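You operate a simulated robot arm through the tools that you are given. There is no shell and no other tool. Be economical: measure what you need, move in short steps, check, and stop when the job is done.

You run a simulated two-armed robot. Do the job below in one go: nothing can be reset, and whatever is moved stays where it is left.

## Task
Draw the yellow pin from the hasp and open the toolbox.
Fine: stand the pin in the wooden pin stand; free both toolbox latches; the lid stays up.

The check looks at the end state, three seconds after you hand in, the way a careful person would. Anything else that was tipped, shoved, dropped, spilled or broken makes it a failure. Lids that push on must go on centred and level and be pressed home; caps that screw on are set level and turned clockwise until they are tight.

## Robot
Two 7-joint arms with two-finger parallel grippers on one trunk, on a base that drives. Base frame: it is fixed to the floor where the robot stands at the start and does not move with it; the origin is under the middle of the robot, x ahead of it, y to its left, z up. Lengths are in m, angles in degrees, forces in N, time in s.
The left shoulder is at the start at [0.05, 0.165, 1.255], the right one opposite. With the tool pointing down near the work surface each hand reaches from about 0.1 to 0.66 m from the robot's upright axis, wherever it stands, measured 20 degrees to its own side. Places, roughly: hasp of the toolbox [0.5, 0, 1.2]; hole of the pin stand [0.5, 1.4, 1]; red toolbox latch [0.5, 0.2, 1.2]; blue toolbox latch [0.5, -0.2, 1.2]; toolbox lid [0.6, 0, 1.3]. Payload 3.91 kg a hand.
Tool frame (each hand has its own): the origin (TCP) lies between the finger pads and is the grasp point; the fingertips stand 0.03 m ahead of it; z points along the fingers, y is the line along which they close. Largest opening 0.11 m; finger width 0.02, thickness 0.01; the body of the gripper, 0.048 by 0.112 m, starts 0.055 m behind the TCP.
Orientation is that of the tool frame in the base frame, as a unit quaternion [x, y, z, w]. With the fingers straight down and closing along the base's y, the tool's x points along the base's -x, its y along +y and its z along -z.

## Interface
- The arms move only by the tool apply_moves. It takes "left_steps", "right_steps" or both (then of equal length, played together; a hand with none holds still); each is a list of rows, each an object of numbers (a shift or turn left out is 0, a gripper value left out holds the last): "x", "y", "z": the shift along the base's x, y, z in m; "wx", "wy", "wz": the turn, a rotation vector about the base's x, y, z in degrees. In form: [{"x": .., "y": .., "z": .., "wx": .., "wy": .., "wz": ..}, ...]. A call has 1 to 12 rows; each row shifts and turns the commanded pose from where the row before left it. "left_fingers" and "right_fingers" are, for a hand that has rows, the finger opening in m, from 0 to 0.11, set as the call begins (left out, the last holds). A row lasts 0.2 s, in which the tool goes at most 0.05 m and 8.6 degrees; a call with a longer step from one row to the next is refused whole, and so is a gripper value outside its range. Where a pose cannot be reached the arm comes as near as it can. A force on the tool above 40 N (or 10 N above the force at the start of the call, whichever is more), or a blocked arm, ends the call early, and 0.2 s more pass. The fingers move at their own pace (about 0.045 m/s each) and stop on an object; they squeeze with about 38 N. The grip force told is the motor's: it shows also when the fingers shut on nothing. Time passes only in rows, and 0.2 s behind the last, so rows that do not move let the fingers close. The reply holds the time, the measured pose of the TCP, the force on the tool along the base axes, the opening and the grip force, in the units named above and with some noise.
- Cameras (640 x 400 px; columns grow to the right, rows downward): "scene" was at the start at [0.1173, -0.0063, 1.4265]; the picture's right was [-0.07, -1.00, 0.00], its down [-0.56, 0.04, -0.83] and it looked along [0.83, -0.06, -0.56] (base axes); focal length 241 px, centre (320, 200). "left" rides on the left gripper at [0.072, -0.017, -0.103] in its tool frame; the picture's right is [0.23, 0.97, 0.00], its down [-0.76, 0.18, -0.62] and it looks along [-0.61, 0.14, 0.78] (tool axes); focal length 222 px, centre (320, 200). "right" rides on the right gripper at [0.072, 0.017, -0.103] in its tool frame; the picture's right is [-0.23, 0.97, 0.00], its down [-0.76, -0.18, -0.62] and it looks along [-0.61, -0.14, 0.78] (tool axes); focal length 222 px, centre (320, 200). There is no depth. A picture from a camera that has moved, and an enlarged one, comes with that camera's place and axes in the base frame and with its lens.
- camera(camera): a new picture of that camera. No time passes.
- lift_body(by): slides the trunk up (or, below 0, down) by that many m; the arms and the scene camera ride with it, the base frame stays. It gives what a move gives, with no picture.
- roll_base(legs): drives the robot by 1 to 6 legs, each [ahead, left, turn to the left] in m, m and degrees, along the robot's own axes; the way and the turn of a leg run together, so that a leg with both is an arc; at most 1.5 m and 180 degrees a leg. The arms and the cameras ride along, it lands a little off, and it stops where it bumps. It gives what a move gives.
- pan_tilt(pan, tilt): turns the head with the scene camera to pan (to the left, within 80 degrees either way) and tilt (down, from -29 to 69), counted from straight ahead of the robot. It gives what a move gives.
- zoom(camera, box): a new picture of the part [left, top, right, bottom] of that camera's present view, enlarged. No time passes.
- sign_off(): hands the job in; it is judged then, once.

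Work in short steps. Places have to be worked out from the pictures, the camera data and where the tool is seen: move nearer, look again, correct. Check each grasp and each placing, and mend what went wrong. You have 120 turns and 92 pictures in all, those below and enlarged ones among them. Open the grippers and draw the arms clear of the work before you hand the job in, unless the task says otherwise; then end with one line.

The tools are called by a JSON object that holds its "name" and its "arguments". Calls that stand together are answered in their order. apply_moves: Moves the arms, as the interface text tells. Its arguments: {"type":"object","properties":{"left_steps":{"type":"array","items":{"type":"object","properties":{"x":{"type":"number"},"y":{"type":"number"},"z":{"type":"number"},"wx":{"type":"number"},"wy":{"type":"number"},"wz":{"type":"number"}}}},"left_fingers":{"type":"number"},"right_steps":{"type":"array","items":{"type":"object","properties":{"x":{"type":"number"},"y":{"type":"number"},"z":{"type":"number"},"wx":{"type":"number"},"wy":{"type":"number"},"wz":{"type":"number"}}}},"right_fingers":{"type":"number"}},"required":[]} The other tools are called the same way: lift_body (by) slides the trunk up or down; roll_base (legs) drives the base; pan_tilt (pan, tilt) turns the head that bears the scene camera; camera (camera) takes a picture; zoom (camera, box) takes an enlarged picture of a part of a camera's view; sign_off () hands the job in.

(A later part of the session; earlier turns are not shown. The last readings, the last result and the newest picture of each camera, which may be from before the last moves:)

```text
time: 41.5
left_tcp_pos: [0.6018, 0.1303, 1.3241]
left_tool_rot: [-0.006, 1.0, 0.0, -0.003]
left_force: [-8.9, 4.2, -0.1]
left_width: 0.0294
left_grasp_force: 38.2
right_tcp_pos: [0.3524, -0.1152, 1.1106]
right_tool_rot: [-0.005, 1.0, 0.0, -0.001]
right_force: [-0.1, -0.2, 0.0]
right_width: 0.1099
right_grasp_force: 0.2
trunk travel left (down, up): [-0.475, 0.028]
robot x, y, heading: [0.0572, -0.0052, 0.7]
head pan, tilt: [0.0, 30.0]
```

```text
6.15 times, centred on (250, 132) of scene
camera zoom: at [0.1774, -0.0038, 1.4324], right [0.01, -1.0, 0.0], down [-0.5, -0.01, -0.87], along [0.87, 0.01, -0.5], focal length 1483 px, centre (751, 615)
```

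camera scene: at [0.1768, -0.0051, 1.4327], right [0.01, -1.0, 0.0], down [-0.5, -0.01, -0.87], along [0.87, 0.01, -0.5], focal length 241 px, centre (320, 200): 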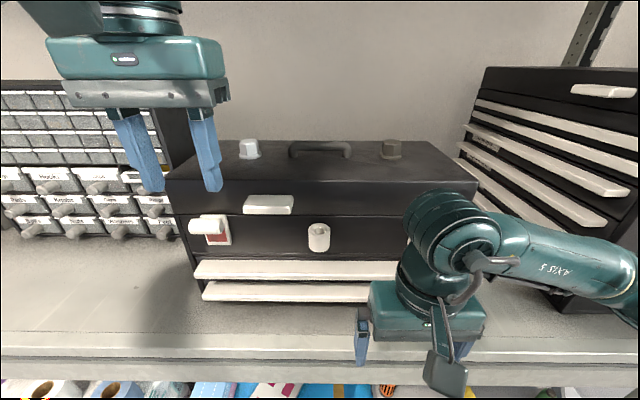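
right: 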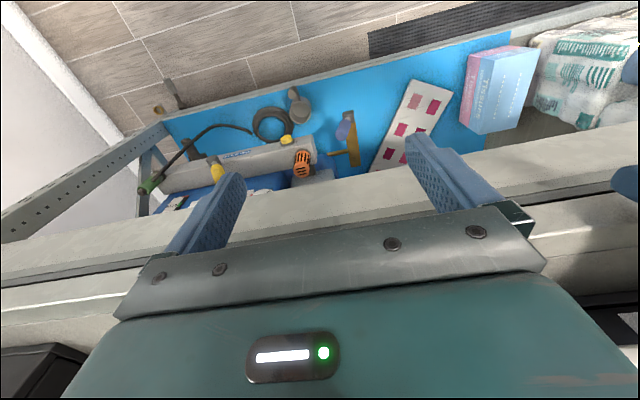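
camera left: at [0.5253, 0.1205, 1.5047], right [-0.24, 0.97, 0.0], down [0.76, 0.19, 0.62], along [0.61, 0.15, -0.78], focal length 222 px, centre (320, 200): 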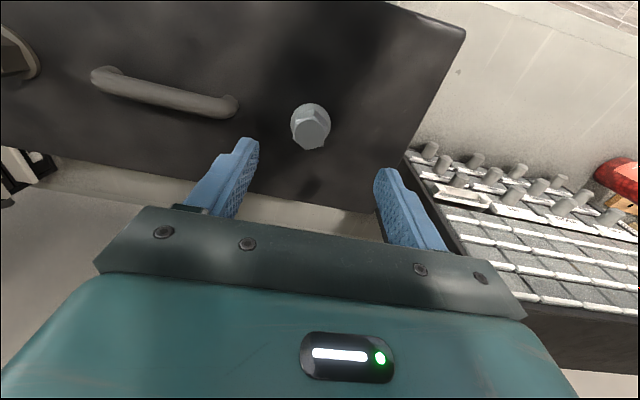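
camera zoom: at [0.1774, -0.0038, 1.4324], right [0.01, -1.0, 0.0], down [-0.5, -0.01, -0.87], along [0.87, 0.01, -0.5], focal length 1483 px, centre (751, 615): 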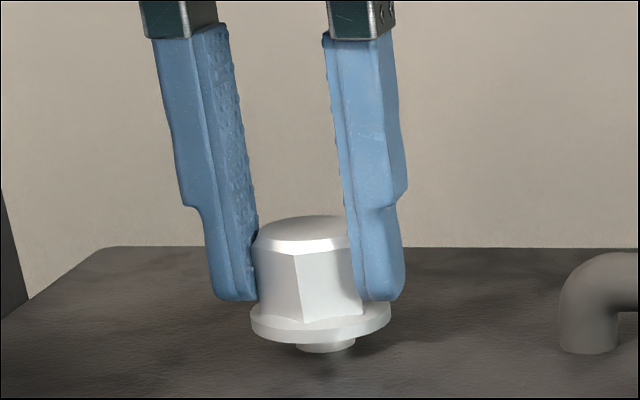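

The piece lifted a few millimetres and shows a smaller boss beneath. I lift a little more to see whether it comes free.

{"name": "apply_moves", "arguments": {"left_steps": [{"z": 0.005}, {"z": 0.005}, {}]}}

{"name": "zoom", "arguments": {"camera": "scene", "box": [200, 100, 300, 165]}}

```text
time: 42.3
left_tcp_pos: [0.6026, 0.1309, 1.3348]
left_tool_rot: [-0.007, 1.0, 0.0, -0.002]
left_force: [-1.7, 5.6, -23.7]
left_width: 0.0297
left_grasp_force: 37.9
right_tcp_pos: [0.3535, -0.1157, 1.1112]
right_tool_rot: [-0.005, 1.0, -0.001, -0.001]
right_force: [0.3, 0.1, -0.4]
right_width: 0.1103
right_grasp_force: 0.0
trunk travel left (down, up): [-0.475, 0.028]
robot x, y, heading: [0.0583, -0.0054, 0.6]
head pan, tilt: [0.0, 30.0]
```

```text
6.15 times, centred on (250, 132) of scene
camera zoom: at [0.1788, -0.0036, 1.4323], right [0.01, -1.0, 0.0], down [-0.5, -0.01, -0.87], along [0.87, 0.01, -0.5], focal length 1483 px, centre (751, 615)
```

zoom: 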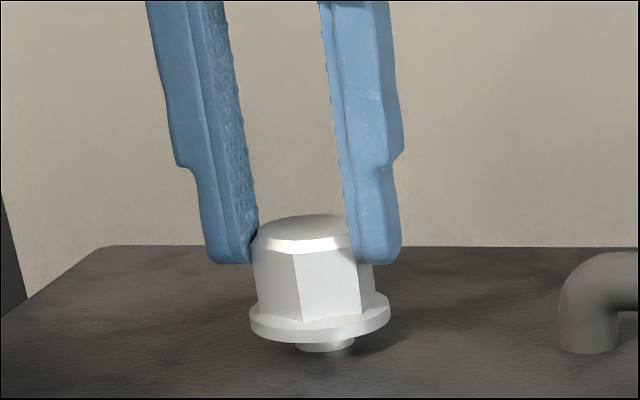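

It rose about 8 mm and stopped at 24 N, so it is a captive fixture and won't fall off when the lid opens. I release it and see whether it goes back.

{"name": "apply_moves", "arguments": {"left_steps": [{"z": -0.002}, {}, {}], "left_fingers": 0.065}}

{"name": "zoom", "arguments": {"camera": "scene", "box": [200, 100, 300, 165]}}

```text
time: 43.1
left_tcp_pos: [0.601, 0.1294, 1.3349]
left_tool_rot: [-0.005, 1.0, 0.001, 0.0]
left_force: [-0.3, -0.4, -0.4]
left_width: 0.0649
left_grasp_force: 0.1
right_tcp_pos: [0.3524, -0.1178, 1.1114]
right_tool_rot: [-0.005, 1.0, 0.0, 0.0]
right_force: [0.2, 0.1, 0.2]
right_width: 0.1098
right_grasp_force: 0.0
trunk travel left (down, up): [-0.475, 0.028]
robot x, y, heading: [0.0579, -0.0057, 0.6]
head pan, tilt: [0.0, 30.0]
```

```text
6.15 times, centred on (250, 132) of scene
camera zoom: at [0.1769, -0.0052, 1.4328], right [0.01, -1.0, 0.0], down [-0.5, -0.01, -0.87], along [0.87, 0.01, -0.5], focal length 1483 px, centre (751, 615)
```

zoom: 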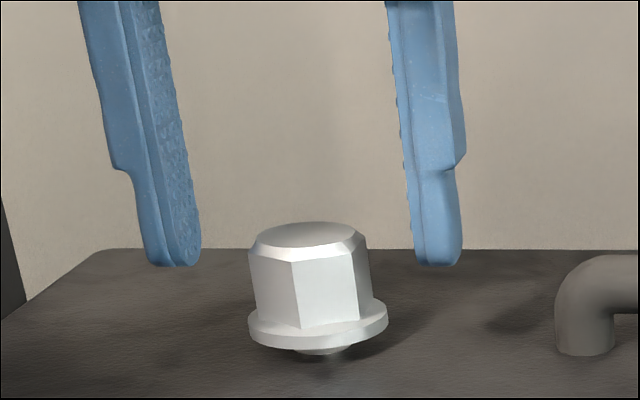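

It seems to be sinking back. I wait a moment and look again.

{"name": "apply_moves", "arguments": {"left_steps": [{"z": 0.04}, {"z": 0.03}, {}, {}, {}, {}, {}, {}]}}

{"name": "zoom", "arguments": {"camera": "scene", "box": [200, 90, 440, 240]}}

```text
time: 44.9
left_tcp_pos: [0.6017, 0.1296, 1.3965]
left_tool_rot: [-0.008, 1.0, 0.0, -0.009]
left_force: [0.5, 0.2, -0.1]
left_width: 0.0653
left_grasp_force: 0.0
left hand out of reach, approached as far as the arm can: row 2
right_tcp_pos: [0.3518, -0.1179, 1.1107]
right_tool_rot: [-0.005, 1.0, 0.0, 0.0]
right_force: [0.7, 0.3, -1.3]
right_width: 0.11
right_grasp_force: 0.1
trunk travel left (down, up): [-0.475, 0.028]
robot x, y, heading: [0.0586, -0.006, 0.5]
head pan, tilt: [0.0, 30.0]
```

```text
2.67 times, centred on (320, 165) of scene
camera zoom: at [0.1767, -0.0052, 1.4328], right [0.01, -1.0, 0.0], down [-0.5, -0.01, -0.87], along [0.87, 0.01, -0.5], focal length 643 px, centre (320, 293)
```

zoom: 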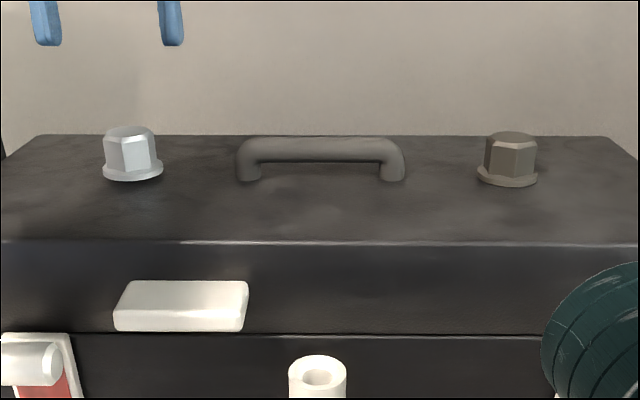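

It sank back to within about 2.5 mm. I'll leave it for now and bring the left wrist camera round in front of the red latch to study it.

{"name": "apply_moves", "arguments": {"left_steps": [{"x": -0.04}, {"x": -0.045}, {"x": -0.045}, {"x": -0.045}, {"x": -0.03, "z": -0.03}, {"x": -0.01, "z": -0.04}, {"z": -0.04}]}}

{"name": "camera", "arguments": {"camera": "left"}}

{"name": "zoom", "arguments": {"camera": "scene", "box": [200, 90, 440, 240]}}

```text
time: 46.5
left_tcp_pos: [0.386, 0.1291, 1.296]
left_tool_rot: [-0.007, 1.0, -0.001, 0.0]
left_force: [-0.1, 0.0, -1.0]
left_width: 0.065
left_grasp_force: 0.0
right_tcp_pos: [0.3524, -0.1174, 1.1104]
right_tool_rot: [-0.006, 1.0, 0.001, -0.001]
right_force: [0.0, -0.1, 0.1]
right_width: 0.1102
right_grasp_force: 0.0
trunk travel left (down, up): [-0.475, 0.028]
robot x, y, heading: [0.0567, -0.0066, 0.7]
head pan, tilt: [0.0, 30.0]
```

```text
51 pictures are left
camera left: at [0.313, 0.1115, 1.3982], right [-0.24, 0.97, 0.0], down [0.76, 0.19, 0.62], along [0.6, 0.15, -0.78], focal length 222 px, centre (320, 200)
```

left: 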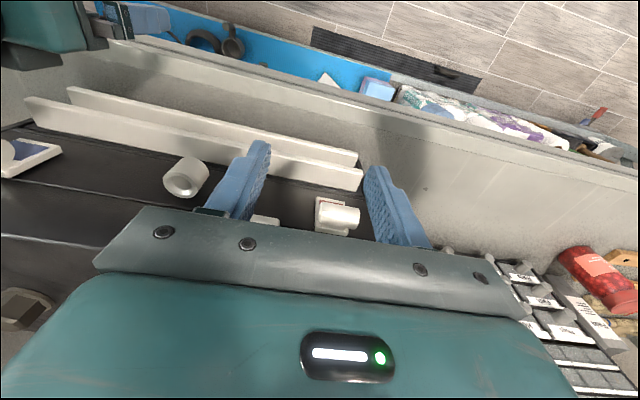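

```text
2.67 times, centred on (320, 165) of scene
camera zoom: at [0.1773, -0.0049, 1.4327], right [0.01, -1.0, 0.0], down [-0.5, -0.01, -0.87], along [0.87, 0.01, -0.5], focal length 643 px, centre (320, 293)
```

zoom: 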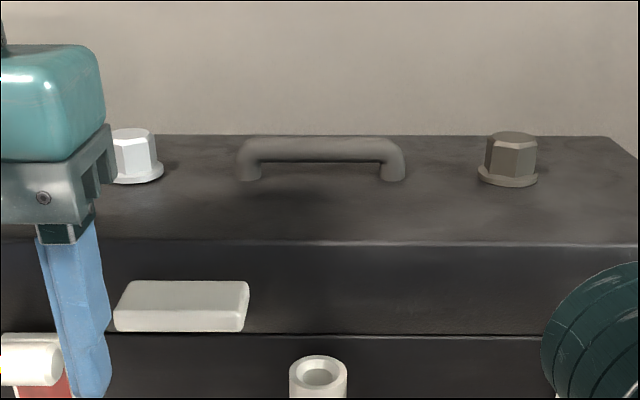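

The hex piece has settled back, so it is a captive sprung fixture. Now I enlarge the red latch in the wrist view.

{"name": "zoom", "arguments": {"camera": "left", "box": [290, 180, 386, 240]}}

{"name": "zoom", "arguments": {"camera": "left", "box": [0, 130, 96, 190]}}

```text
6.67 times, centred on (338, 210) of left
camera zoom: at [0.313, 0.1115, 1.3982], right [-0.24, 0.97, 0.0], down [0.76, 0.19, 0.62], along [0.6, 0.15, -0.78], focal length 1481 px, centre (200, 133)
```

zoom: 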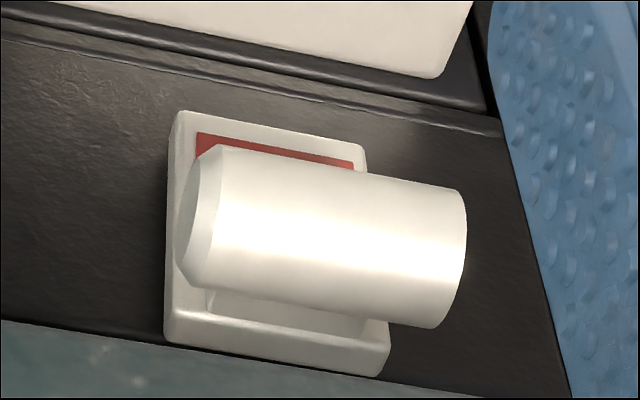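

```text
6.67 times, centred on (48, 160) of left
camera zoom: at [0.313, 0.1115, 1.3982], right [-0.24, 0.97, 0.0], down [0.76, 0.19, 0.62], along [0.6, 0.15, -0.78], focal length 1481 px, centre (2133, 467)
```

zoom: 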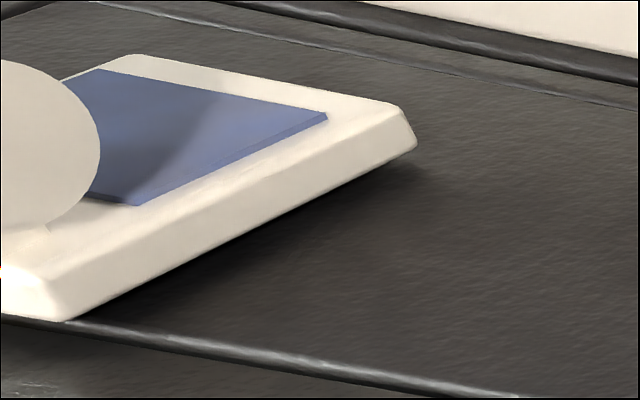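

The bar centre is at about (0.469, 0.171, 1.217), about 23 mm thick and lying along y in front of the plate. I'll turn the left hand to point forward, which gives a level wrist view and lets me take hold of the bar.

{"name": "apply_moves", "arguments": {"left_steps": [{"wy": -8.2, "z": -0.005, "y": 0.004}, {"wy": -8.2, "z": -0.005, "y": 0.004}, {"wy": -8.2, "z": -0.005, "y": 0.004}, {"wy": -8.2, "z": -0.005, "y": 0.004}, {"wy": -8.2, "z": -0.005, "y": 0.004}, {"wy": -8.2, "z": -0.005, "y": 0.004}, {"wy": -8.2, "z": -0.005, "y": 0.004}, {"wy": -8.2, "z": -0.005, "y": 0.004}, {"wy": -8.2, "z": -0.005, "y": 0.004}, {"wy": -8.2, "z": -0.005, "y": 0.004}, {"wy": -8.0, "z": -0.005, "y": 0.004}]}}

{"name": "camera", "arguments": {"camera": "left"}}

```text
time: 48.9
left_tcp_pos: [0.4876, 0.1146, 1.3121]
left_tool_rot: [-0.004, 0.707, -0.004, 0.707]
left_force: [0.0, -0.2, -0.4]
left_width: 0.0651
left_grasp_force: 0.1
left hand out of reach, approached as far as the arm can: row 6, 7, 8, 9, 10, 11
right_tcp_pos: [0.3527, -0.1155, 1.1114]
right_tool_rot: [-0.005, 1.0, -0.001, 0.0]
right_force: [0.8, -0.7, -0.1]
right_width: 0.11
right_grasp_force: 0.2
trunk travel left (down, up): [-0.475, 0.028]
robot x, y, heading: [0.059, -0.0071, 0.6]
head pan, tilt: [0.0, 30.0]
```

```text
47 pictures are left
camera left: at [0.3826, 0.0977, 1.2405], right [0.0, 0.97, -0.24], down [-0.62, 0.19, 0.76], along [0.78, 0.15, 0.6], focal length 222 px, centre (320, 200)
```

left: 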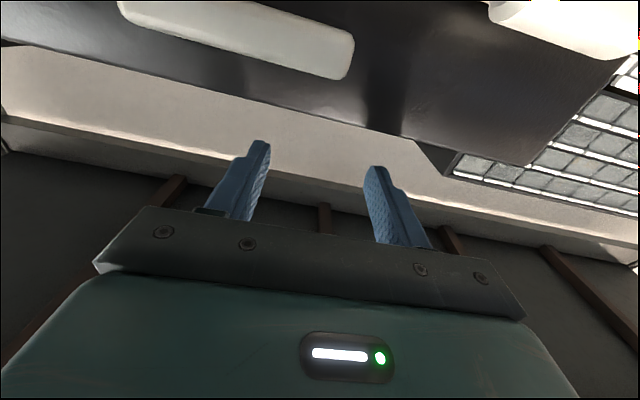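

The arm is too cramped this close. I back the robot away 0.22 m so a forward-pointing hand fits.

{"name": "roll_base", "arguments": {"legs": [[-0.22, 0, 0]]}}

{"name": "apply_moves", "arguments": {"left_steps": [{}, {}]}}

```text
time: 50.6
left_tcp_pos: [0.2684, 0.113, 1.3131]
left_tool_rot: [-0.005, 0.707, -0.004, 0.707]
left_force: [-0.3, 0.1, 0.5]
left_width: 0.0649
left_grasp_force: 0.1
right_tcp_pos: [0.1348, -0.1199, 1.1109]
right_tool_rot: [-0.005, 1.0, 0.0, -0.001]
right_force: [-1.3, 0.2, 0.8]
right_width: 0.11
right_grasp_force: 0.1
trunk travel left (down, up): [-0.475, 0.028]
robot x, y, heading: [-0.1618, -0.0069, 0.7]
head pan, tilt: [0.0, 30.0]
```

```text
time: 51.2
left_tcp_pos: [0.2693, 0.113, 1.3114]
left_tool_rot: [-0.004, 0.708, -0.004, 0.707]
left_force: [0.4, 0.4, 0.1]
left_width: 0.0647
left_grasp_force: 0.0
right_tcp_pos: [0.1345, -0.1184, 1.1111]
right_tool_rot: [-0.005, 1.0, 0.0, -0.001]
right_force: [-0.6, -0.3, -0.3]
right_width: 0.1101
right_grasp_force: 0.1
trunk travel left (down, up): [-0.475, 0.028]
robot x, y, heading: [-0.161, -0.007, 0.6]
head pan, tilt: [0.0, 30.0]
```

The commanded pose follows the measured one. Now I roll the hand so the fingers close vertically and line up in front of the red bar.

{"name": "apply_moves", "arguments": {"left_steps": [{"wx": 8.2, "x": 0.007, "y": 0.005, "z": -0.008}, {"wx": 8.2, "x": 0.007, "y": 0.005, "z": -0.008}, {"wx": 8.2, "x": 0.007, "y": 0.005, "z": -0.008}, {"wx": 8.2, "x": 0.007, "y": 0.005, "z": -0.008}, {"wx": 8.2, "x": 0.007, "y": 0.005, "z": -0.008}, {"wx": 8.2, "x": 0.007, "y": 0.005, "z": -0.008}, {"wx": 8.2, "x": 0.007, "y": 0.005, "z": -0.009}, {"wx": 8.2, "x": 0.007, "y": 0.006, "z": -0.009}, {"wx": 8.2, "x": 0.007, "y": 0.006, "z": -0.009}, {"wx": 8.2, "x": 0.007, "y": 0.006, "z": -0.009}, {"wx": 8.0, "x": 0.007, "y": 0.006, "z": -0.01}]}}

{"name": "camera", "arguments": {"camera": "left"}}

{"name": "camera", "arguments": {"camera": "scene"}}

```text
time: 53.6
left_tcp_pos: [0.346, 0.1737, 1.2191]
left_tool_rot: [0.497, 0.502, 0.499, 0.502]
left_force: [-0.3, 0.2, -0.2]
left_width: 0.0651
left_grasp_force: 0.0
right_tcp_pos: [0.1344, -0.1191, 1.1101]
right_tool_rot: [-0.005, 1.0, 0.0, 0.0]
right_force: [-0.4, 0.1, -0.8]
right_width: 0.1099
right_grasp_force: 0.0
trunk travel left (down, up): [-0.475, 0.028]
robot x, y, heading: [-0.1574, -0.0108, 0.8]
head pan, tilt: [0.0, 30.0]
```

```text
46 pictures are left
camera left: at [0.2418, 0.2453, 1.201], right [0.0, 0.24, 0.97], down [-0.62, -0.76, 0.18], along [0.78, -0.6, 0.15], focal length 222 px, centre (320, 200)
```

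left: 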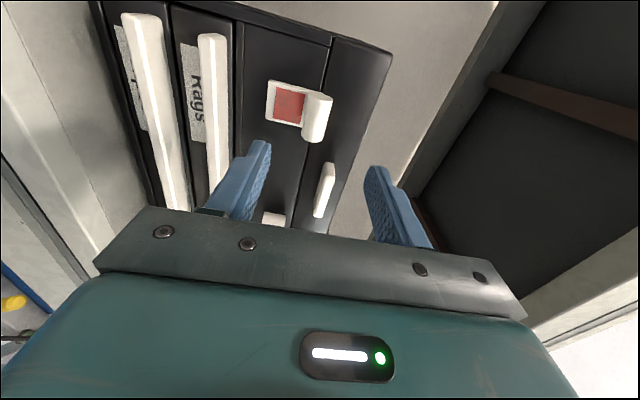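

```text
45 pictures are left
camera scene: at [-0.0405, -0.0074, 1.4328], right [0.01, -1.0, 0.0], down [-0.5, -0.01, -0.87], along [0.87, 0.01, -0.5], focal length 241 px, centre (320, 200)
```

scene: 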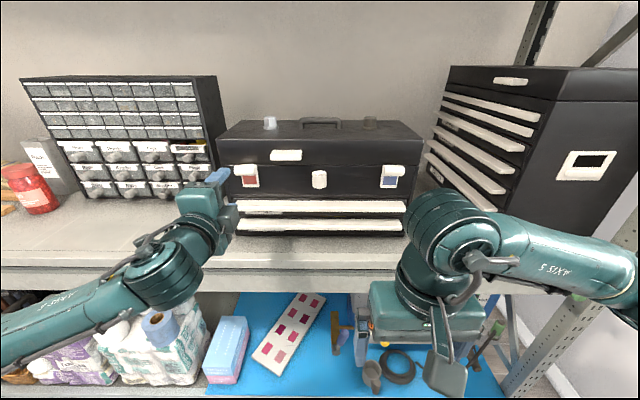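

{"name": "zoom", "arguments": {"camera": "left", "box": [250, 65, 346, 155]}}

```text
4.44 times, centred on (298, 110) of left
camera zoom: at [0.2418, 0.2453, 1.201], right [0.0, 0.24, 0.97], down [-0.62, -0.76, 0.18], along [0.78, -0.6, 0.15], focal length 987 px, centre (418, 600)
```

zoom: 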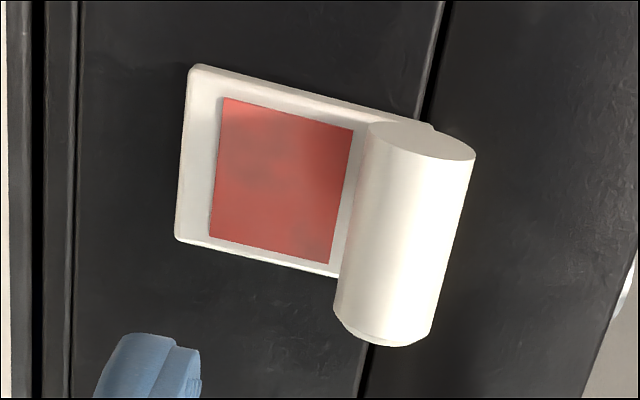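

The latch is a bar standing off the top of a plate with the red window below it, so it is likely a flip lever. I bring the fingers around the bar from the front and grip it.

{"name": "apply_moves", "arguments": {"left_steps": [{"x": 0.03, "z": -0.002, "y": -0.002}, {"x": 0.03}, {"x": 0.025}, {"x": 0.02}, {}], "left_fingers": 0.045}}

{"name": "zoom", "arguments": {"camera": "scene", "box": [200, 130, 300, 200]}}

{"name": "zoom", "arguments": {"camera": "left", "box": [200, 40, 440, 240]}}

```text
time: 54.8
left_tcp_pos: [0.4527, 0.1696, 1.217]
left_tool_rot: [0.497, 0.502, 0.497, 0.503]
left_force: [-0.7, 0.7, -0.4]
left_width: 0.045
left_grasp_force: 0.0
right_tcp_pos: [0.1344, -0.1184, 1.1114]
right_tool_rot: [-0.005, 1.0, 0.0, 0.0]
right_force: [0.0, 0.1, 0.1]
right_width: 0.1099
right_grasp_force: 0.1
trunk travel left (down, up): [-0.475, 0.028]
robot x, y, heading: [-0.1605, -0.0085, 0.5]
head pan, tilt: [0.0, 30.0]
```

```text
5.71 times, centred on (250, 165) of scene
camera zoom: at [-0.0407, -0.0076, 1.4328], right [0.01, -1.0, 0.0], down [-0.5, -0.01, -0.87], along [0.87, 0.01, -0.5], focal length 1377 px, centre (720, 400)
```

zoom: 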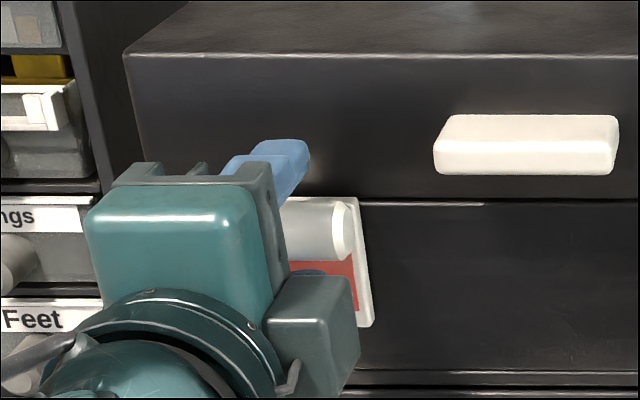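

```text
2.00 times, centred on (320, 140) of left
camera zoom: at [0.3472, 0.2424, 1.1993], right [0.0, 0.24, 0.97], down [-0.62, -0.76, 0.19], along [0.78, -0.6, 0.15], focal length 444 px, centre (320, 320)
```

zoom: 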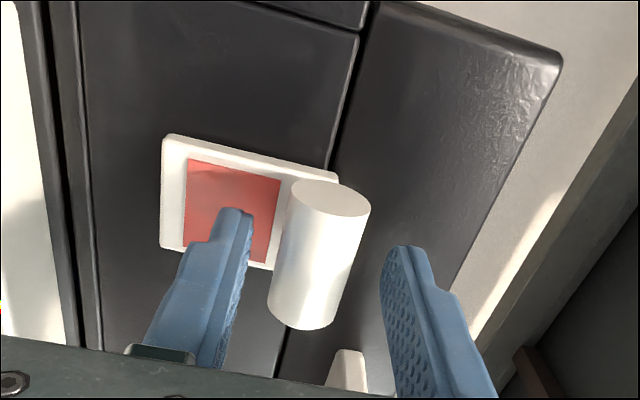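

The fingers bracket the bar above and below. I close on it.

{"name": "apply_moves", "arguments": {"left_steps": [{"x": 0.003}, {}, {}, {}], "left_fingers": 0.01}}

{"name": "apply_moves", "arguments": {"left_steps": [{"x": -0.004}, {"x": -0.004}, {}]}}

```text
time: 55.8
left_tcp_pos: [0.4539, 0.1706, 1.2141]
left_tool_rot: [0.498, 0.504, 0.497, 0.501]
left_force: [-4.9, -0.9, -0.6]
left_width: 0.0232
left_grasp_force: 37.9
right_tcp_pos: [0.1356, -0.1197, 1.1114]
right_tool_rot: [-0.006, 1.0, 0.0, 0.0]
right_force: [-0.5, 0.2, 0.2]
right_width: 0.1101
right_grasp_force: 0.1
trunk travel left (down, up): [-0.475, 0.028]
robot x, y, heading: [-0.1615, -0.0117, 0.6]
head pan, tilt: [0.0, 30.0]
```

```text
time: 56.6
left_tcp_pos: [0.4504, 0.1693, 1.2131]
left_tool_rot: [0.498, 0.504, 0.496, 0.501]
left_force: [13.4, -3.1, 0.5]
left_width: 0.0229
left_grasp_force: 38.9
right_tcp_pos: [0.1383, -0.1199, 1.1105]
right_tool_rot: [-0.005, 1.0, 0.0, -0.002]
right_force: [0.1, 0.7, 1.2]
right_width: 0.1098
right_grasp_force: 0.0
trunk travel left (down, up): [-0.475, 0.028]
robot x, y, heading: [-0.1607, -0.0121, 0.5]
head pan, tilt: [0.0, 30.0]
```

It is gripped, and pulling outward resists with 13 N. I ease back and try moving it down a little.

{"name": "apply_moves", "arguments": {"left_steps": [{"x": 0.004}, {"z": -0.004}, {"z": -0.004}, {}]}}

{"name": "apply_moves", "arguments": {"left_steps": [{"z": 0.005}, {"z": 0.005}, {"z": 0.005}, {}]}}

```text
time: 57.6
left_tcp_pos: [0.4483, 0.1707, 1.2129]
left_tool_rot: [0.494, 0.5, 0.501, 0.505]
left_force: [1.6, 0.7, 8.1]
left_width: 0.0233
left_grasp_force: 38.0
right_tcp_pos: [0.1343, -0.1199, 1.1114]
right_tool_rot: [-0.006, 1.0, 0.001, 0.0]
right_force: [-0.6, 0.6, 0.3]
right_width: 0.1099
right_grasp_force: 0.1
trunk travel left (down, up): [-0.475, 0.028]
robot x, y, heading: [-0.1595, -0.0054, 0.8]
head pan, tilt: [0.0, 30.0]
```

```text
time: 58.6
left_tcp_pos: [0.4525, 0.1692, 1.2159]
left_tool_rot: [0.501, 0.508, 0.494, 0.498]
left_force: [-6.0, 0.8, -0.4]
left_width: 0.0232
left_grasp_force: 38.1
right_tcp_pos: [0.1367, -0.1178, 1.1102]
right_tool_rot: [-0.006, 1.0, 0.0, 0.0]
right_force: [-0.4, -0.2, 0.5]
right_width: 0.1095
right_grasp_force: 0.0
trunk travel left (down, up): [-0.475, 0.028]
robot x, y, heading: [-0.1586, -0.0087, 0.6]
head pan, tilt: [0.0, 30.0]
```

Down is blocked. Next I test sideways along y.

{"name": "apply_moves", "arguments": {"left_steps": [{"z": -0.004}, {"y": 0.005}, {"y": 0.005}, {}]}}

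{"name": "apply_moves", "arguments": {"left_steps": [{"y": -0.006}, {"y": -0.007}, {"y": -0.007}, {}]}}

```text
time: 59.6
left_tcp_pos: [0.4531, 0.1714, 1.216]
left_tool_rot: [0.503, 0.5, 0.492, 0.504]
left_force: [3.6, -21.9, 0.1]
left_width: 0.0232
left_grasp_force: 38.4
right_tcp_pos: [0.1374, -0.1221, 1.11]
right_tool_rot: [-0.005, 1.0, 0.001, -0.002]
right_force: [-0.4, 0.1, -0.6]
right_width: 0.1101
right_grasp_force: 0.0
trunk travel left (down, up): [-0.475, 0.028]
robot x, y, heading: [-0.164, -0.0088, 0.7]
head pan, tilt: [0.0, 30.0]
```

```text
time: 60.6
left_tcp_pos: [0.4523, 0.1708, 1.2149]
left_tool_rot: [0.494, 0.509, 0.5, 0.496]
left_force: [-6.0, 25.9, 0.4]
left_width: 0.0232
left_grasp_force: 38.0
right_tcp_pos: [0.1351, -0.1155, 1.1109]
right_tool_rot: [-0.006, 1.0, -0.001, -0.001]
right_force: [0.1, -0.3, -1.6]
right_width: 0.1099
right_grasp_force: 0.0
trunk travel left (down, up): [-0.475, 0.028]
robot x, y, heading: [-0.1597, -0.0092, 0.7]
head pan, tilt: [0.0, 30.0]
```

Sideways is blocked both ways. I centre up, then test straight up.

{"name": "apply_moves", "arguments": {"left_steps": [{"y": 0.01}, {"z": 0.006}, {"z": 0.006}, {}]}}

```text
time: 61.6
left_tcp_pos: [0.4556, 0.1712, 1.2182]
left_tool_rot: [0.503, 0.509, 0.492, 0.496]
left_force: [-1.4, 3.6, -0.6]
left_width: 0.0233
left_grasp_force: 38.0
right_tcp_pos: [0.1381, -0.1187, 1.1097]
right_tool_rot: [-0.005, 1.0, -0.001, -0.002]
right_force: [-0.2, 0.3, -0.7]
right_width: 0.11
right_grasp_force: 0.1
trunk travel left (down, up): [-0.475, 0.028]
robot x, y, heading: [-0.1594, -0.009, 0.5]
head pan, tilt: [0.0, 30.0]
```

The bar sits centred over its plate, and y and z straight pushes are blocked. I pull outward harder, since a flip latch may have a detent.

{"name": "apply_moves", "arguments": {"left_steps": [{"z": -0.004, "x": -0.005}, {"x": -0.007}, {"x": -0.007}, {}]}}

{"name": "zoom", "arguments": {"camera": "left", "box": [200, 40, 440, 240]}}

```text
time: 62.6
left_tcp_pos: [0.4379, 0.1682, 1.2162]
left_tool_rot: [0.504, 0.508, 0.491, 0.497]
left_force: [15.5, -9.0, 0.9]
left_width: 0.0232
left_grasp_force: 37.6
right_tcp_pos: [0.139, -0.1199, 1.1095]
right_tool_rot: [-0.006, 1.0, 0.0, -0.003]
right_force: [0.1, -0.6, -0.6]
right_width: 0.1101
right_grasp_force: 0.1
trunk travel left (down, up): [-0.475, 0.028]
robot x, y, heading: [-0.16, -0.0156, 0.6]
head pan, tilt: [0.0, 30.0]
```

```text
2.00 times, centred on (320, 140) of left
camera zoom: at [0.3331, 0.2404, 1.2011], right [0.02, 0.24, 0.97], down [-0.62, -0.76, 0.2], along [0.78, -0.61, 0.13], focal length 444 px, centre (320, 320)
```

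zoom: 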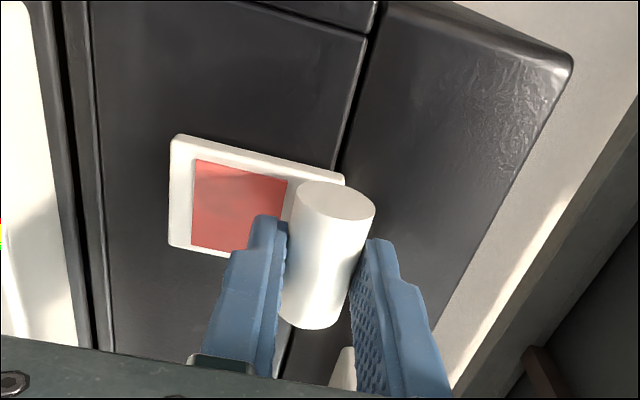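

The fingers slipped on the bar, so it doesn't pull out. I'll re-seat the grip and test turning it about its stem (the x axis).

{"name": "apply_moves", "arguments": {"left_steps": [{}, {}], "left_fingers": 0.04}}

{"name": "apply_moves", "arguments": {"left_steps": [{"x": 0.008, "wy": -1.5, "z": 0.0}, {"x": 0.008, "y": 0.001}, {}]}}

{"name": "apply_moves", "arguments": {"left_steps": [{}, {}, {}, {}], "left_fingers": 0.01}}

{"name": "apply_moves", "arguments": {"left_steps": [{"wx": 5}, {"wx": 5}, {"wx": 5}, {}]}}

{"name": "zoom", "arguments": {"camera": "left", "box": [200, 40, 440, 240]}}

```text
time: 63.2
left_tcp_pos: [0.4324, 0.1711, 1.2267]
left_tool_rot: [0.497, 0.504, 0.497, 0.502]
left_force: [-2.5, 0.4, -14.5]
left_width: 0.0477
left_grasp_force: 7.3
right_tcp_pos: [0.1352, -0.1186, 1.1112]
right_tool_rot: [-0.006, 1.0, 0.0, -0.001]
right_force: [0.1, -0.1, 0.8]
right_width: 0.1101
right_grasp_force: 0.1
trunk travel left (down, up): [-0.475, 0.028]
robot x, y, heading: [-0.1575, -0.0088, 0.7]
head pan, tilt: [0.0, 30.0]
```

```text
time: 64.0
left_tcp_pos: [0.4477, 0.1711, 1.2274]
left_tool_rot: [0.49, 0.496, 0.503, 0.51]
left_force: [-3.7, 1.0, -15.1]
left_width: 0.0476
left_grasp_force: 7.8
right_tcp_pos: [0.1347, -0.1186, 1.1111]
right_tool_rot: [-0.005, 1.0, -0.001, -0.001]
right_force: [0.4, -0.1, 0.8]
right_width: 0.1096
right_grasp_force: 0.1
trunk travel left (down, up): [-0.475, 0.028]
robot x, y, heading: [-0.1611, -0.0105, 0.4]
head pan, tilt: [0.0, 30.0]
```

```text
time: 65.0
left_tcp_pos: [0.4491, 0.1706, 1.2189]
left_tool_rot: [0.495, 0.502, 0.499, 0.504]
left_force: [-7.1, 1.3, -34.8]
left_width: 0.0273
left_grasp_force: 17.0
right_tcp_pos: [0.1366, -0.1188, 1.1096]
right_tool_rot: [-0.006, 1.0, 0.001, -0.002]
right_force: [0.0, 1.3, 0.1]
right_width: 0.1101
right_grasp_force: 0.2
trunk travel left (down, up): [-0.475, 0.028]
robot x, y, heading: [-0.1592, -0.0091, 0.7]
head pan, tilt: [0.0, 30.0]
```

```text
time: 66.0
left_tcp_pos: [0.4501, 0.1698, 1.2149]
left_tool_rot: [0.561, 0.43, 0.556, 0.437]
left_force: [-1.3, -5.6, 0.4]
left_width: 0.0289
left_grasp_force: 38.5
right_tcp_pos: [0.1373, -0.1186, 1.1096]
right_tool_rot: [-0.005, 1.0, -0.001, -0.002]
right_force: [0.2, -0.4, 0.2]
right_width: 0.1098
right_grasp_force: 0.0
trunk travel left (down, up): [-0.475, 0.028]
robot x, y, heading: [-0.1595, -0.0105, 0.5]
head pan, tilt: [0.0, 30.0]
```

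```text
2.00 times, centred on (320, 140) of left
camera zoom: at [0.3474, 0.2447, 1.2174], right [0.0, -0.02, 1.0], down [-0.63, -0.78, -0.02], along [0.78, -0.63, -0.01], focal length 444 px, centre (320, 320)
```

zoom: 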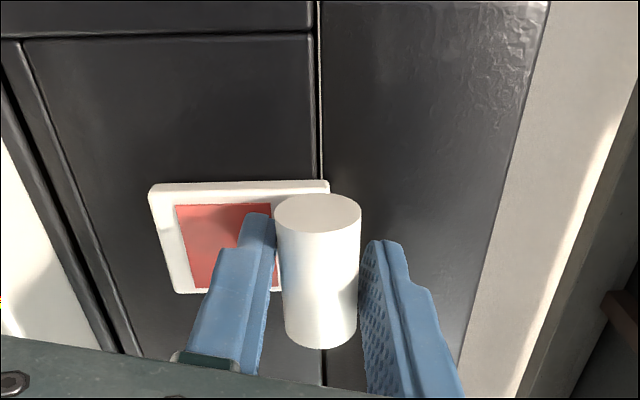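

The bar didn't follow the turn (the grip wedged wider). I'll open, square up, and test pressing the bar down with the upper finger.

{"name": "apply_moves", "arguments": {"left_steps": [{}, {"wx": -5}, {"wx": -5}, {"wx": -5}, {}], "left_fingers": 0.05}}

{"name": "apply_moves", "arguments": {"left_steps": [{"z": -0.01}, {"z": -0.01}, {"z": -0.008}, {"z": -0.008}, {}]}}

{"name": "zoom", "arguments": {"camera": "left", "box": [200, 40, 440, 240]}}

```text
time: 67.2
left_tcp_pos: [0.447, 0.1715, 1.227]
left_tool_rot: [0.488, 0.496, 0.504, 0.511]
left_force: [0.6, 1.0, -1.5]
left_width: 0.0519
left_grasp_force: 1.8
right_tcp_pos: [0.1354, -0.1187, 1.1121]
right_tool_rot: [-0.005, 1.0, 0.0, -0.001]
right_force: [0.2, 0.2, 0.2]
right_width: 0.1101
right_grasp_force: 0.1
trunk travel left (down, up): [-0.475, 0.028]
robot x, y, heading: [-0.1592, -0.0076, 0.4]
head pan, tilt: [0.0, 30.0]
```

```text
time: 68.4
left_tcp_pos: [0.4466, 0.1711, 1.1921]
left_tool_rot: [0.49, 0.496, 0.504, 0.509]
left_force: [-8.3, 1.7, 9.5]
left_width: 0.0544
left_grasp_force: 4.7
right_tcp_pos: [0.1327, -0.1198, 1.1113]
right_tool_rot: [-0.005, 1.0, 0.0, 0.001]
right_force: [0.1, -0.3, -0.3]
right_width: 0.1102
right_grasp_force: 0.1
trunk travel left (down, up): [-0.475, 0.028]
robot x, y, heading: [-0.1581, -0.0052, 0.8]
head pan, tilt: [0.0, 30.0]
```

```text
2.00 times, centred on (320, 140) of left
camera zoom: at [0.3419, 0.2431, 1.1724], right [-0.03, 0.24, 0.97], down [-0.63, -0.76, 0.17], along [0.78, -0.6, 0.17], focal length 444 px, centre (320, 320)
```

zoom: 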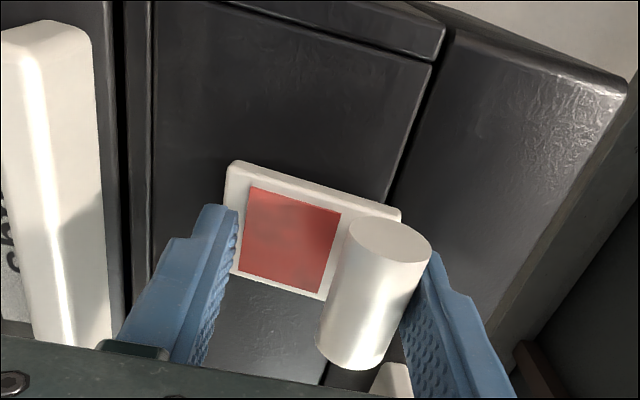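

With 9.5 N the bar may be yielding downward. I keep pressing down and watch.

{"name": "apply_moves", "arguments": {"left_steps": [{"z": -0.006, "x": -0.003}, {"z": -0.006}, {"z": -0.006}, {}]}}

{"name": "zoom", "arguments": {"camera": "left", "box": [200, 40, 440, 240]}}

```text
time: 69.4
left_tcp_pos: [0.4448, 0.172, 1.1742]
left_tool_rot: [0.489, 0.496, 0.505, 0.509]
left_force: [3.0, -0.2, 9.4]
left_width: 0.0545
left_grasp_force: 4.3
right_tcp_pos: [0.1339, -0.12, 1.1123]
right_tool_rot: [-0.005, 1.0, 0.0, -0.001]
right_force: [-0.2, 0.4, -0.3]
right_width: 0.11
right_grasp_force: 0.0
trunk travel left (down, up): [-0.475, 0.028]
robot x, y, heading: [-0.1577, -0.0063, 0.5]
head pan, tilt: [0.0, 30.0]
```

```text
2.00 times, centred on (320, 140) of left
camera zoom: at [0.3405, 0.2437, 1.1538], right [-0.03, 0.24, 0.97], down [-0.63, -0.76, 0.17], along [0.78, -0.6, 0.17], focal length 444 px, centre (320, 320)
```

zoom: 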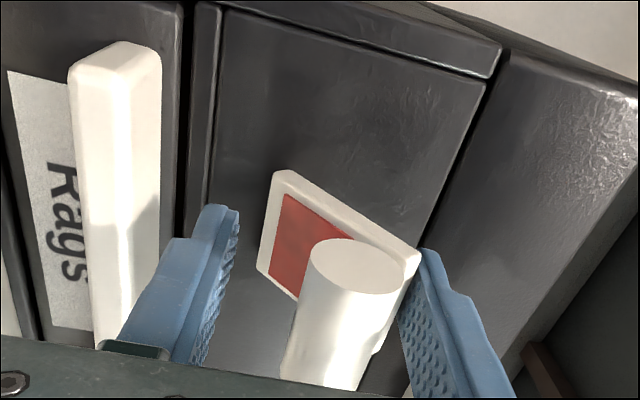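

The whole red plate is a lever hinged at its bottom, and it is swinging outward and down. I continue pushing along the arc, backing off as it goes.

{"name": "apply_moves", "arguments": {"left_steps": [{"z": -0.006, "x": -0.008}, {"z": -0.007, "x": -0.007}, {"z": -0.008, "x": -0.006}, {"z": -0.008, "x": -0.004}, {"z": -0.008}, {}]}}

{"name": "camera", "arguments": {"camera": "left"}}

{"name": "zoom", "arguments": {"camera": "scene", "box": [200, 130, 300, 200]}}

```text
time: 70.5
left_tcp_pos: [0.4181, 0.1703, 1.1584]
left_tool_rot: [0.481, 0.484, 0.513, 0.521]
left_force: [-1.9, 0.3, 21.2]
left_width: 0.0607
left_grasp_force: 10.7
right_tcp_pos: [0.1326, -0.1209, 1.1109]
right_tool_rot: [-0.005, 1.0, 0.0, 0.001]
right_force: [-0.5, -0.2, -0.3]
right_width: 0.1102
right_grasp_force: 0.0
trunk travel left (down, up): [-0.475, 0.028]
robot x, y, heading: [-0.1604, -0.0072, 0.6]
head pan, tilt: [0.0, 30.0]
stopped in row 5 (left hand): the force on the tool passed its limit (the readings are from after the stop); the commanded pose is now the measured one
```

```text
37 pictures are left
camera left: at [0.314, 0.2428, 1.134], right [-0.07, 0.24, 0.97], down [-0.64, -0.76, 0.14], along [0.77, -0.61, 0.2], focal length 222 px, centre (320, 200)
```

left: 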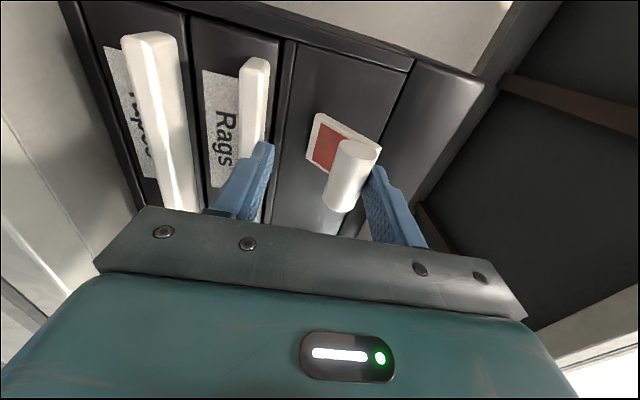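

```text
5.71 times, centred on (250, 165) of scene
camera zoom: at [-0.0433, -0.0082, 1.4327], right [0.01, -1.0, 0.0], down [-0.5, -0.01, -0.87], along [0.87, 0.01, -0.5], focal length 1377 px, centre (720, 400)
```

zoom: 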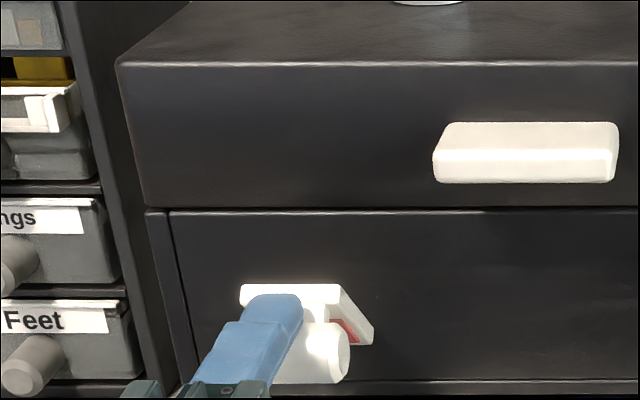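

The red lever has swung out to its stop. I draw the hand back and see whether it stays open.

{"name": "apply_moves", "arguments": {"left_steps": [{"z": 0.006}, {"x": -0.03}, {"x": -0.04}, {"x": -0.04}, {}], "left_fingers": 0.07}}

{"name": "camera", "arguments": {"camera": "scene"}}

```text
time: 71.7
left_tcp_pos: [0.3097, 0.1716, 1.1564]
left_tool_rot: [0.485, 0.49, 0.509, 0.516]
left_force: [-0.2, 0.0, -0.2]
left_width: 0.0702
left_grasp_force: 0.2
right_tcp_pos: [0.1356, -0.1208, 1.1104]
right_tool_rot: [-0.005, 1.0, 0.0, 0.0]
right_force: [0.1, -0.4, 0.6]
right_width: 0.11
right_grasp_force: 0.0
trunk travel left (down, up): [-0.475, 0.028]
robot x, y, heading: [-0.1645, -0.0062, 0.6]
head pan, tilt: [0.0, 30.0]
```

```text
35 pictures are left
camera scene: at [-0.0402, -0.0077, 1.4327], right [0.01, -1.0, 0.0], down [-0.5, -0.01, -0.87], along [0.87, 0.01, -0.5], focal length 241 px, centre (320, 200)
```

scene: 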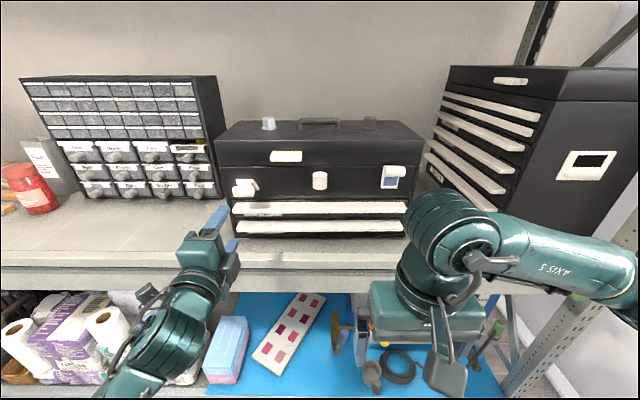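

The red latch stays open. I use the same hand posture on the blue one: raise the hand level with the bar and drive right 0.34 m.

{"name": "apply_moves", "arguments": {"left_steps": [{"z": 0.03}, {"z": 0.032, "wy": 1.5}, {}], "left_fingers": 0.05}}

{"name": "roll_base", "arguments": {"legs": [[0, -0.34, 0]]}}

{"name": "camera", "arguments": {"camera": "scene"}}

{"name": "camera", "arguments": {"camera": "left"}}

```text
time: 72.5
left_tcp_pos: [0.3094, 0.1714, 1.2195]
left_tool_rot: [0.492, 0.497, 0.503, 0.509]
left_force: [-0.6, -0.5, -1.5]
left_width: 0.05
left_grasp_force: 0.1
right_tcp_pos: [0.1342, -0.1185, 1.1117]
right_tool_rot: [-0.005, 1.0, 0.0, 0.0]
right_force: [-0.6, -0.2, 0.0]
right_width: 0.1097
right_grasp_force: 0.0
trunk travel left (down, up): [-0.475, 0.028]
robot x, y, heading: [-0.1594, -0.0077, 0.7]
head pan, tilt: [0.0, 30.0]
```

```text
time: 74.8
left_tcp_pos: [0.314, -0.1726, 1.2191]
left_tool_rot: [0.492, 0.495, 0.502, 0.51]
left_force: [0.3, -0.4, -1.4]
left_width: 0.0501
left_grasp_force: 0.0
right_tcp_pos: [0.1373, -0.4602, 1.1112]
right_tool_rot: [-0.004, 1.0, 0.0, 0.0]
right_force: [0.3, -1.0, -0.4]
right_width: 0.11
right_grasp_force: 0.2
trunk travel left (down, up): [-0.475, 0.028]
robot x, y, heading: [-0.1567, -0.349, 0.6]
head pan, tilt: [0.0, 30.0]
```

```text
34 pictures are left
camera scene: at [-0.0373, -0.3492, 1.4328], right [0.01, -1.0, 0.0], down [-0.5, 0.0, -0.87], along [0.87, 0.01, -0.5], focal length 241 px, centre (320, 200)
```

scene: 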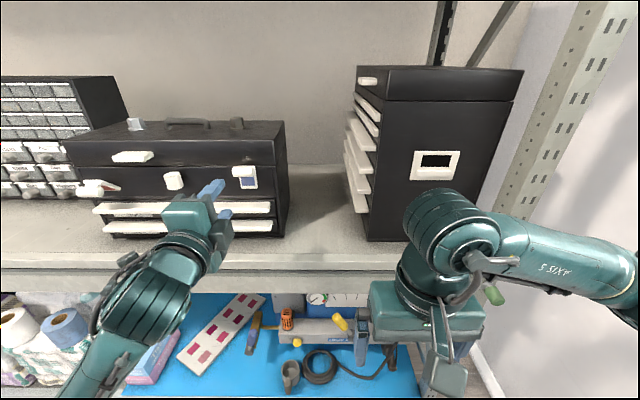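

```text
33 pictures are left
camera left: at [0.21, -0.0996, 1.1991], right [-0.02, 0.24, 0.97], down [-0.63, -0.76, 0.17], along [0.77, -0.61, 0.17], focal length 222 px, centre (320, 200)
```

left: 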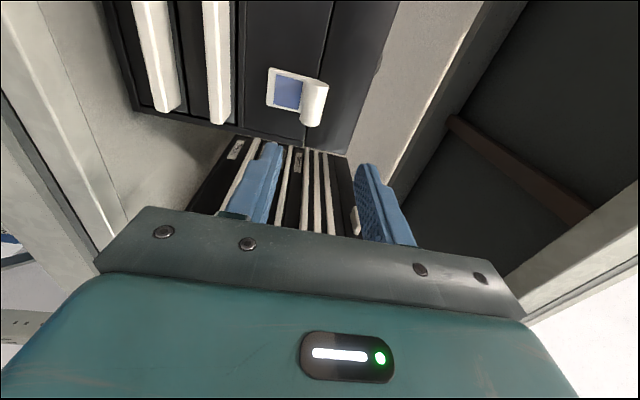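

The blue bar is at about (0.469, -0.168, 1.215), as expected. I advance with the bar between the fingers.

{"name": "apply_moves", "arguments": {"left_steps": [{"x": 0.035, "z": 0.003, "y": 0.003}, {"x": 0.035}, {"x": 0.035}, {"x": 0.028}, {}]}}

{"name": "zoom", "arguments": {"camera": "left", "box": [200, 40, 440, 240]}}

```text
time: 76.0
left_tcp_pos: [0.4463, -0.1702, 1.2231]
left_tool_rot: [0.492, 0.495, 0.502, 0.511]
left_force: [0.1, -0.7, -0.8]
left_width: 0.0502
left_grasp_force: 0.1
right_tcp_pos: [0.1364, -0.4613, 1.1115]
right_tool_rot: [-0.004, 1.0, 0.0, 0.0]
right_force: [0.3, 0.4, 0.3]
right_width: 0.1098
right_grasp_force: 0.0
trunk travel left (down, up): [-0.475, 0.028]
robot x, y, heading: [-0.1555, -0.3478, 0.9]
head pan, tilt: [0.0, 30.0]
```

```text
2.00 times, centred on (320, 140) of left
camera zoom: at [0.3433, -0.0962, 1.2026], right [-0.02, 0.24, 0.97], down [-0.63, -0.76, 0.17], along [0.77, -0.61, 0.17], focal length 444 px, centre (320, 320)
```

zoom: 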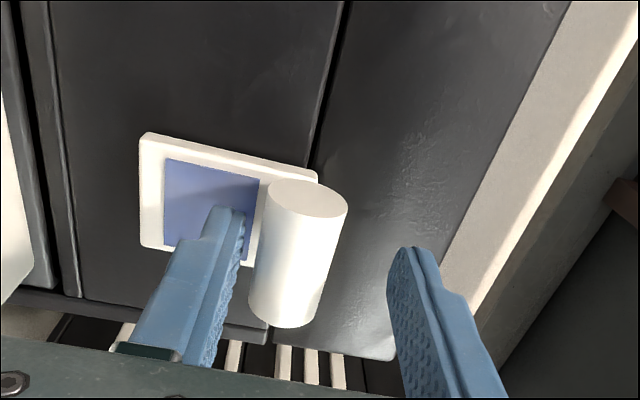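

The bar is between the fingers. I press down along the same arc as before.

{"name": "apply_moves", "arguments": {"left_steps": [{"z": -0.01}, {"z": -0.01}, {"z": -0.01}, {"z": -0.007, "x": -0.002}, {"z": -0.006, "x": -0.002}, {"z": -0.006}, {}]}}

{"name": "apply_moves", "arguments": {"left_steps": [{"z": -0.006, "x": -0.008}, {"z": -0.007, "x": -0.007}, {"z": -0.007, "x": -0.006}, {"z": -0.006, "x": -0.004}, {}]}}

{"name": "zoom", "arguments": {"camera": "left", "box": [200, 40, 440, 240]}}

```text
time: 77.6
left_tcp_pos: [0.4389, -0.1697, 1.1783]
left_tool_rot: [0.489, 0.493, 0.504, 0.513]
left_force: [-13.5, 2.5, 19.0]
left_width: 0.0601
left_grasp_force: 10.1
right_tcp_pos: [0.1349, -0.4602, 1.1123]
right_tool_rot: [-0.004, 1.0, 0.0, 0.002]
right_force: [0.5, 0.0, 0.5]
right_width: 0.1099
right_grasp_force: 0.1
trunk travel left (down, up): [-0.475, 0.028]
robot x, y, heading: [-0.157, -0.3489, 0.2]
head pan, tilt: [0.0, 30.0]
```

```text
time: 78.8
left_tcp_pos: [0.4164, -0.1708, 1.1558]
left_tool_rot: [0.488, 0.49, 0.507, 0.515]
left_force: [8.5, 0.3, 33.1]
left_width: 0.0664
left_grasp_force: 16.7
right_tcp_pos: [0.1359, -0.4615, 1.1113]
right_tool_rot: [-0.003, 1.0, 0.001, 0.001]
right_force: [0.6, -0.8, -0.2]
right_width: 0.1099
right_grasp_force: 0.1
trunk travel left (down, up): [-0.475, 0.028]
robot x, y, heading: [-0.1536, -0.3481, 0.5]
head pan, tilt: [0.0, 30.0]
```

```text
2.00 times, centred on (320, 140) of left
camera zoom: at [0.3131, -0.097, 1.1333], right [-0.04, 0.24, 0.97], down [-0.64, -0.76, 0.16], along [0.77, -0.61, 0.18], focal length 444 px, centre (320, 320)
```

zoom: 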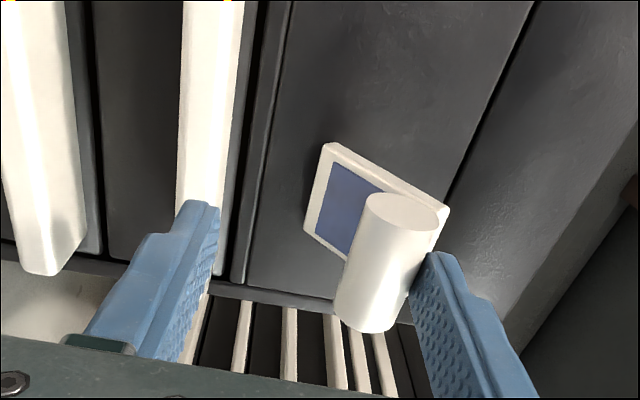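

The blue lever is out but met 33 N. I withdraw and compare it with the red one.

{"name": "apply_moves", "arguments": {"left_steps": [{"z": 0.008}, {"x": -0.03}, {"x": -0.04}, {"x": -0.04}, {}], "left_fingers": 0.07}}

{"name": "zoom", "arguments": {"camera": "left", "box": [200, 20, 440, 170]}}

{"name": "zoom", "arguments": {"camera": "scene", "box": [50, 120, 290, 250]}}

```text
time: 80.0
left_tcp_pos: [0.3074, -0.1676, 1.1529]
left_tool_rot: [0.492, 0.495, 0.502, 0.51]
left_force: [-0.1, 0.4, -0.2]
left_width: 0.0699
left_grasp_force: 0.1
right_tcp_pos: [0.1379, -0.4608, 1.11]
right_tool_rot: [-0.004, 1.0, 0.0, 0.0]
right_force: [-0.1, -0.1, -0.5]
right_width: 0.1101
right_grasp_force: 0.2
trunk travel left (down, up): [-0.475, 0.028]
robot x, y, heading: [-0.1556, -0.3511, 0.5]
head pan, tilt: [0.0, 30.0]
```

```text
2.67 times, centred on (320, 95) of left
camera zoom: at [0.2044, -0.0948, 1.134], right [-0.02, 0.24, 0.97], down [-0.63, -0.76, 0.17], along [0.78, -0.61, 0.17], focal length 592 px, centre (320, 480)
```

zoom: 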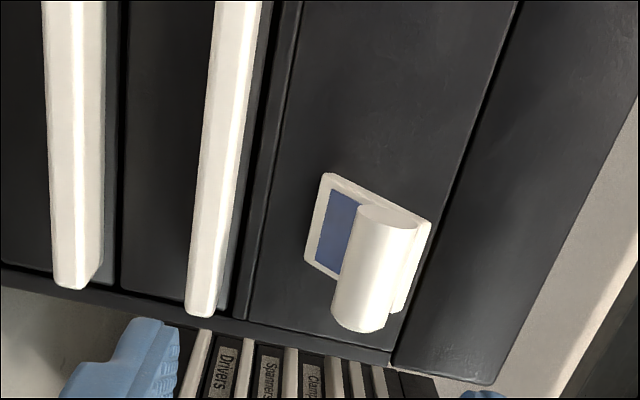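

```text
2.67 times, centred on (170, 185) of scene
camera zoom: at [-0.0369, -0.3487, 1.4327], right [0.01, -1.0, 0.0], down [-0.5, 0.0, -0.87], along [0.87, 0.01, -0.5], focal length 643 px, centre (720, 240)
```

zoom: 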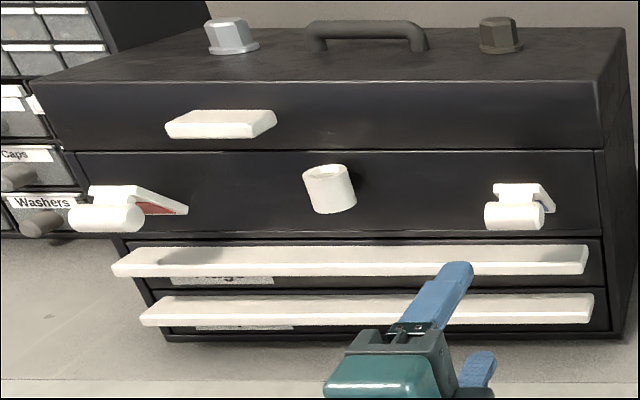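

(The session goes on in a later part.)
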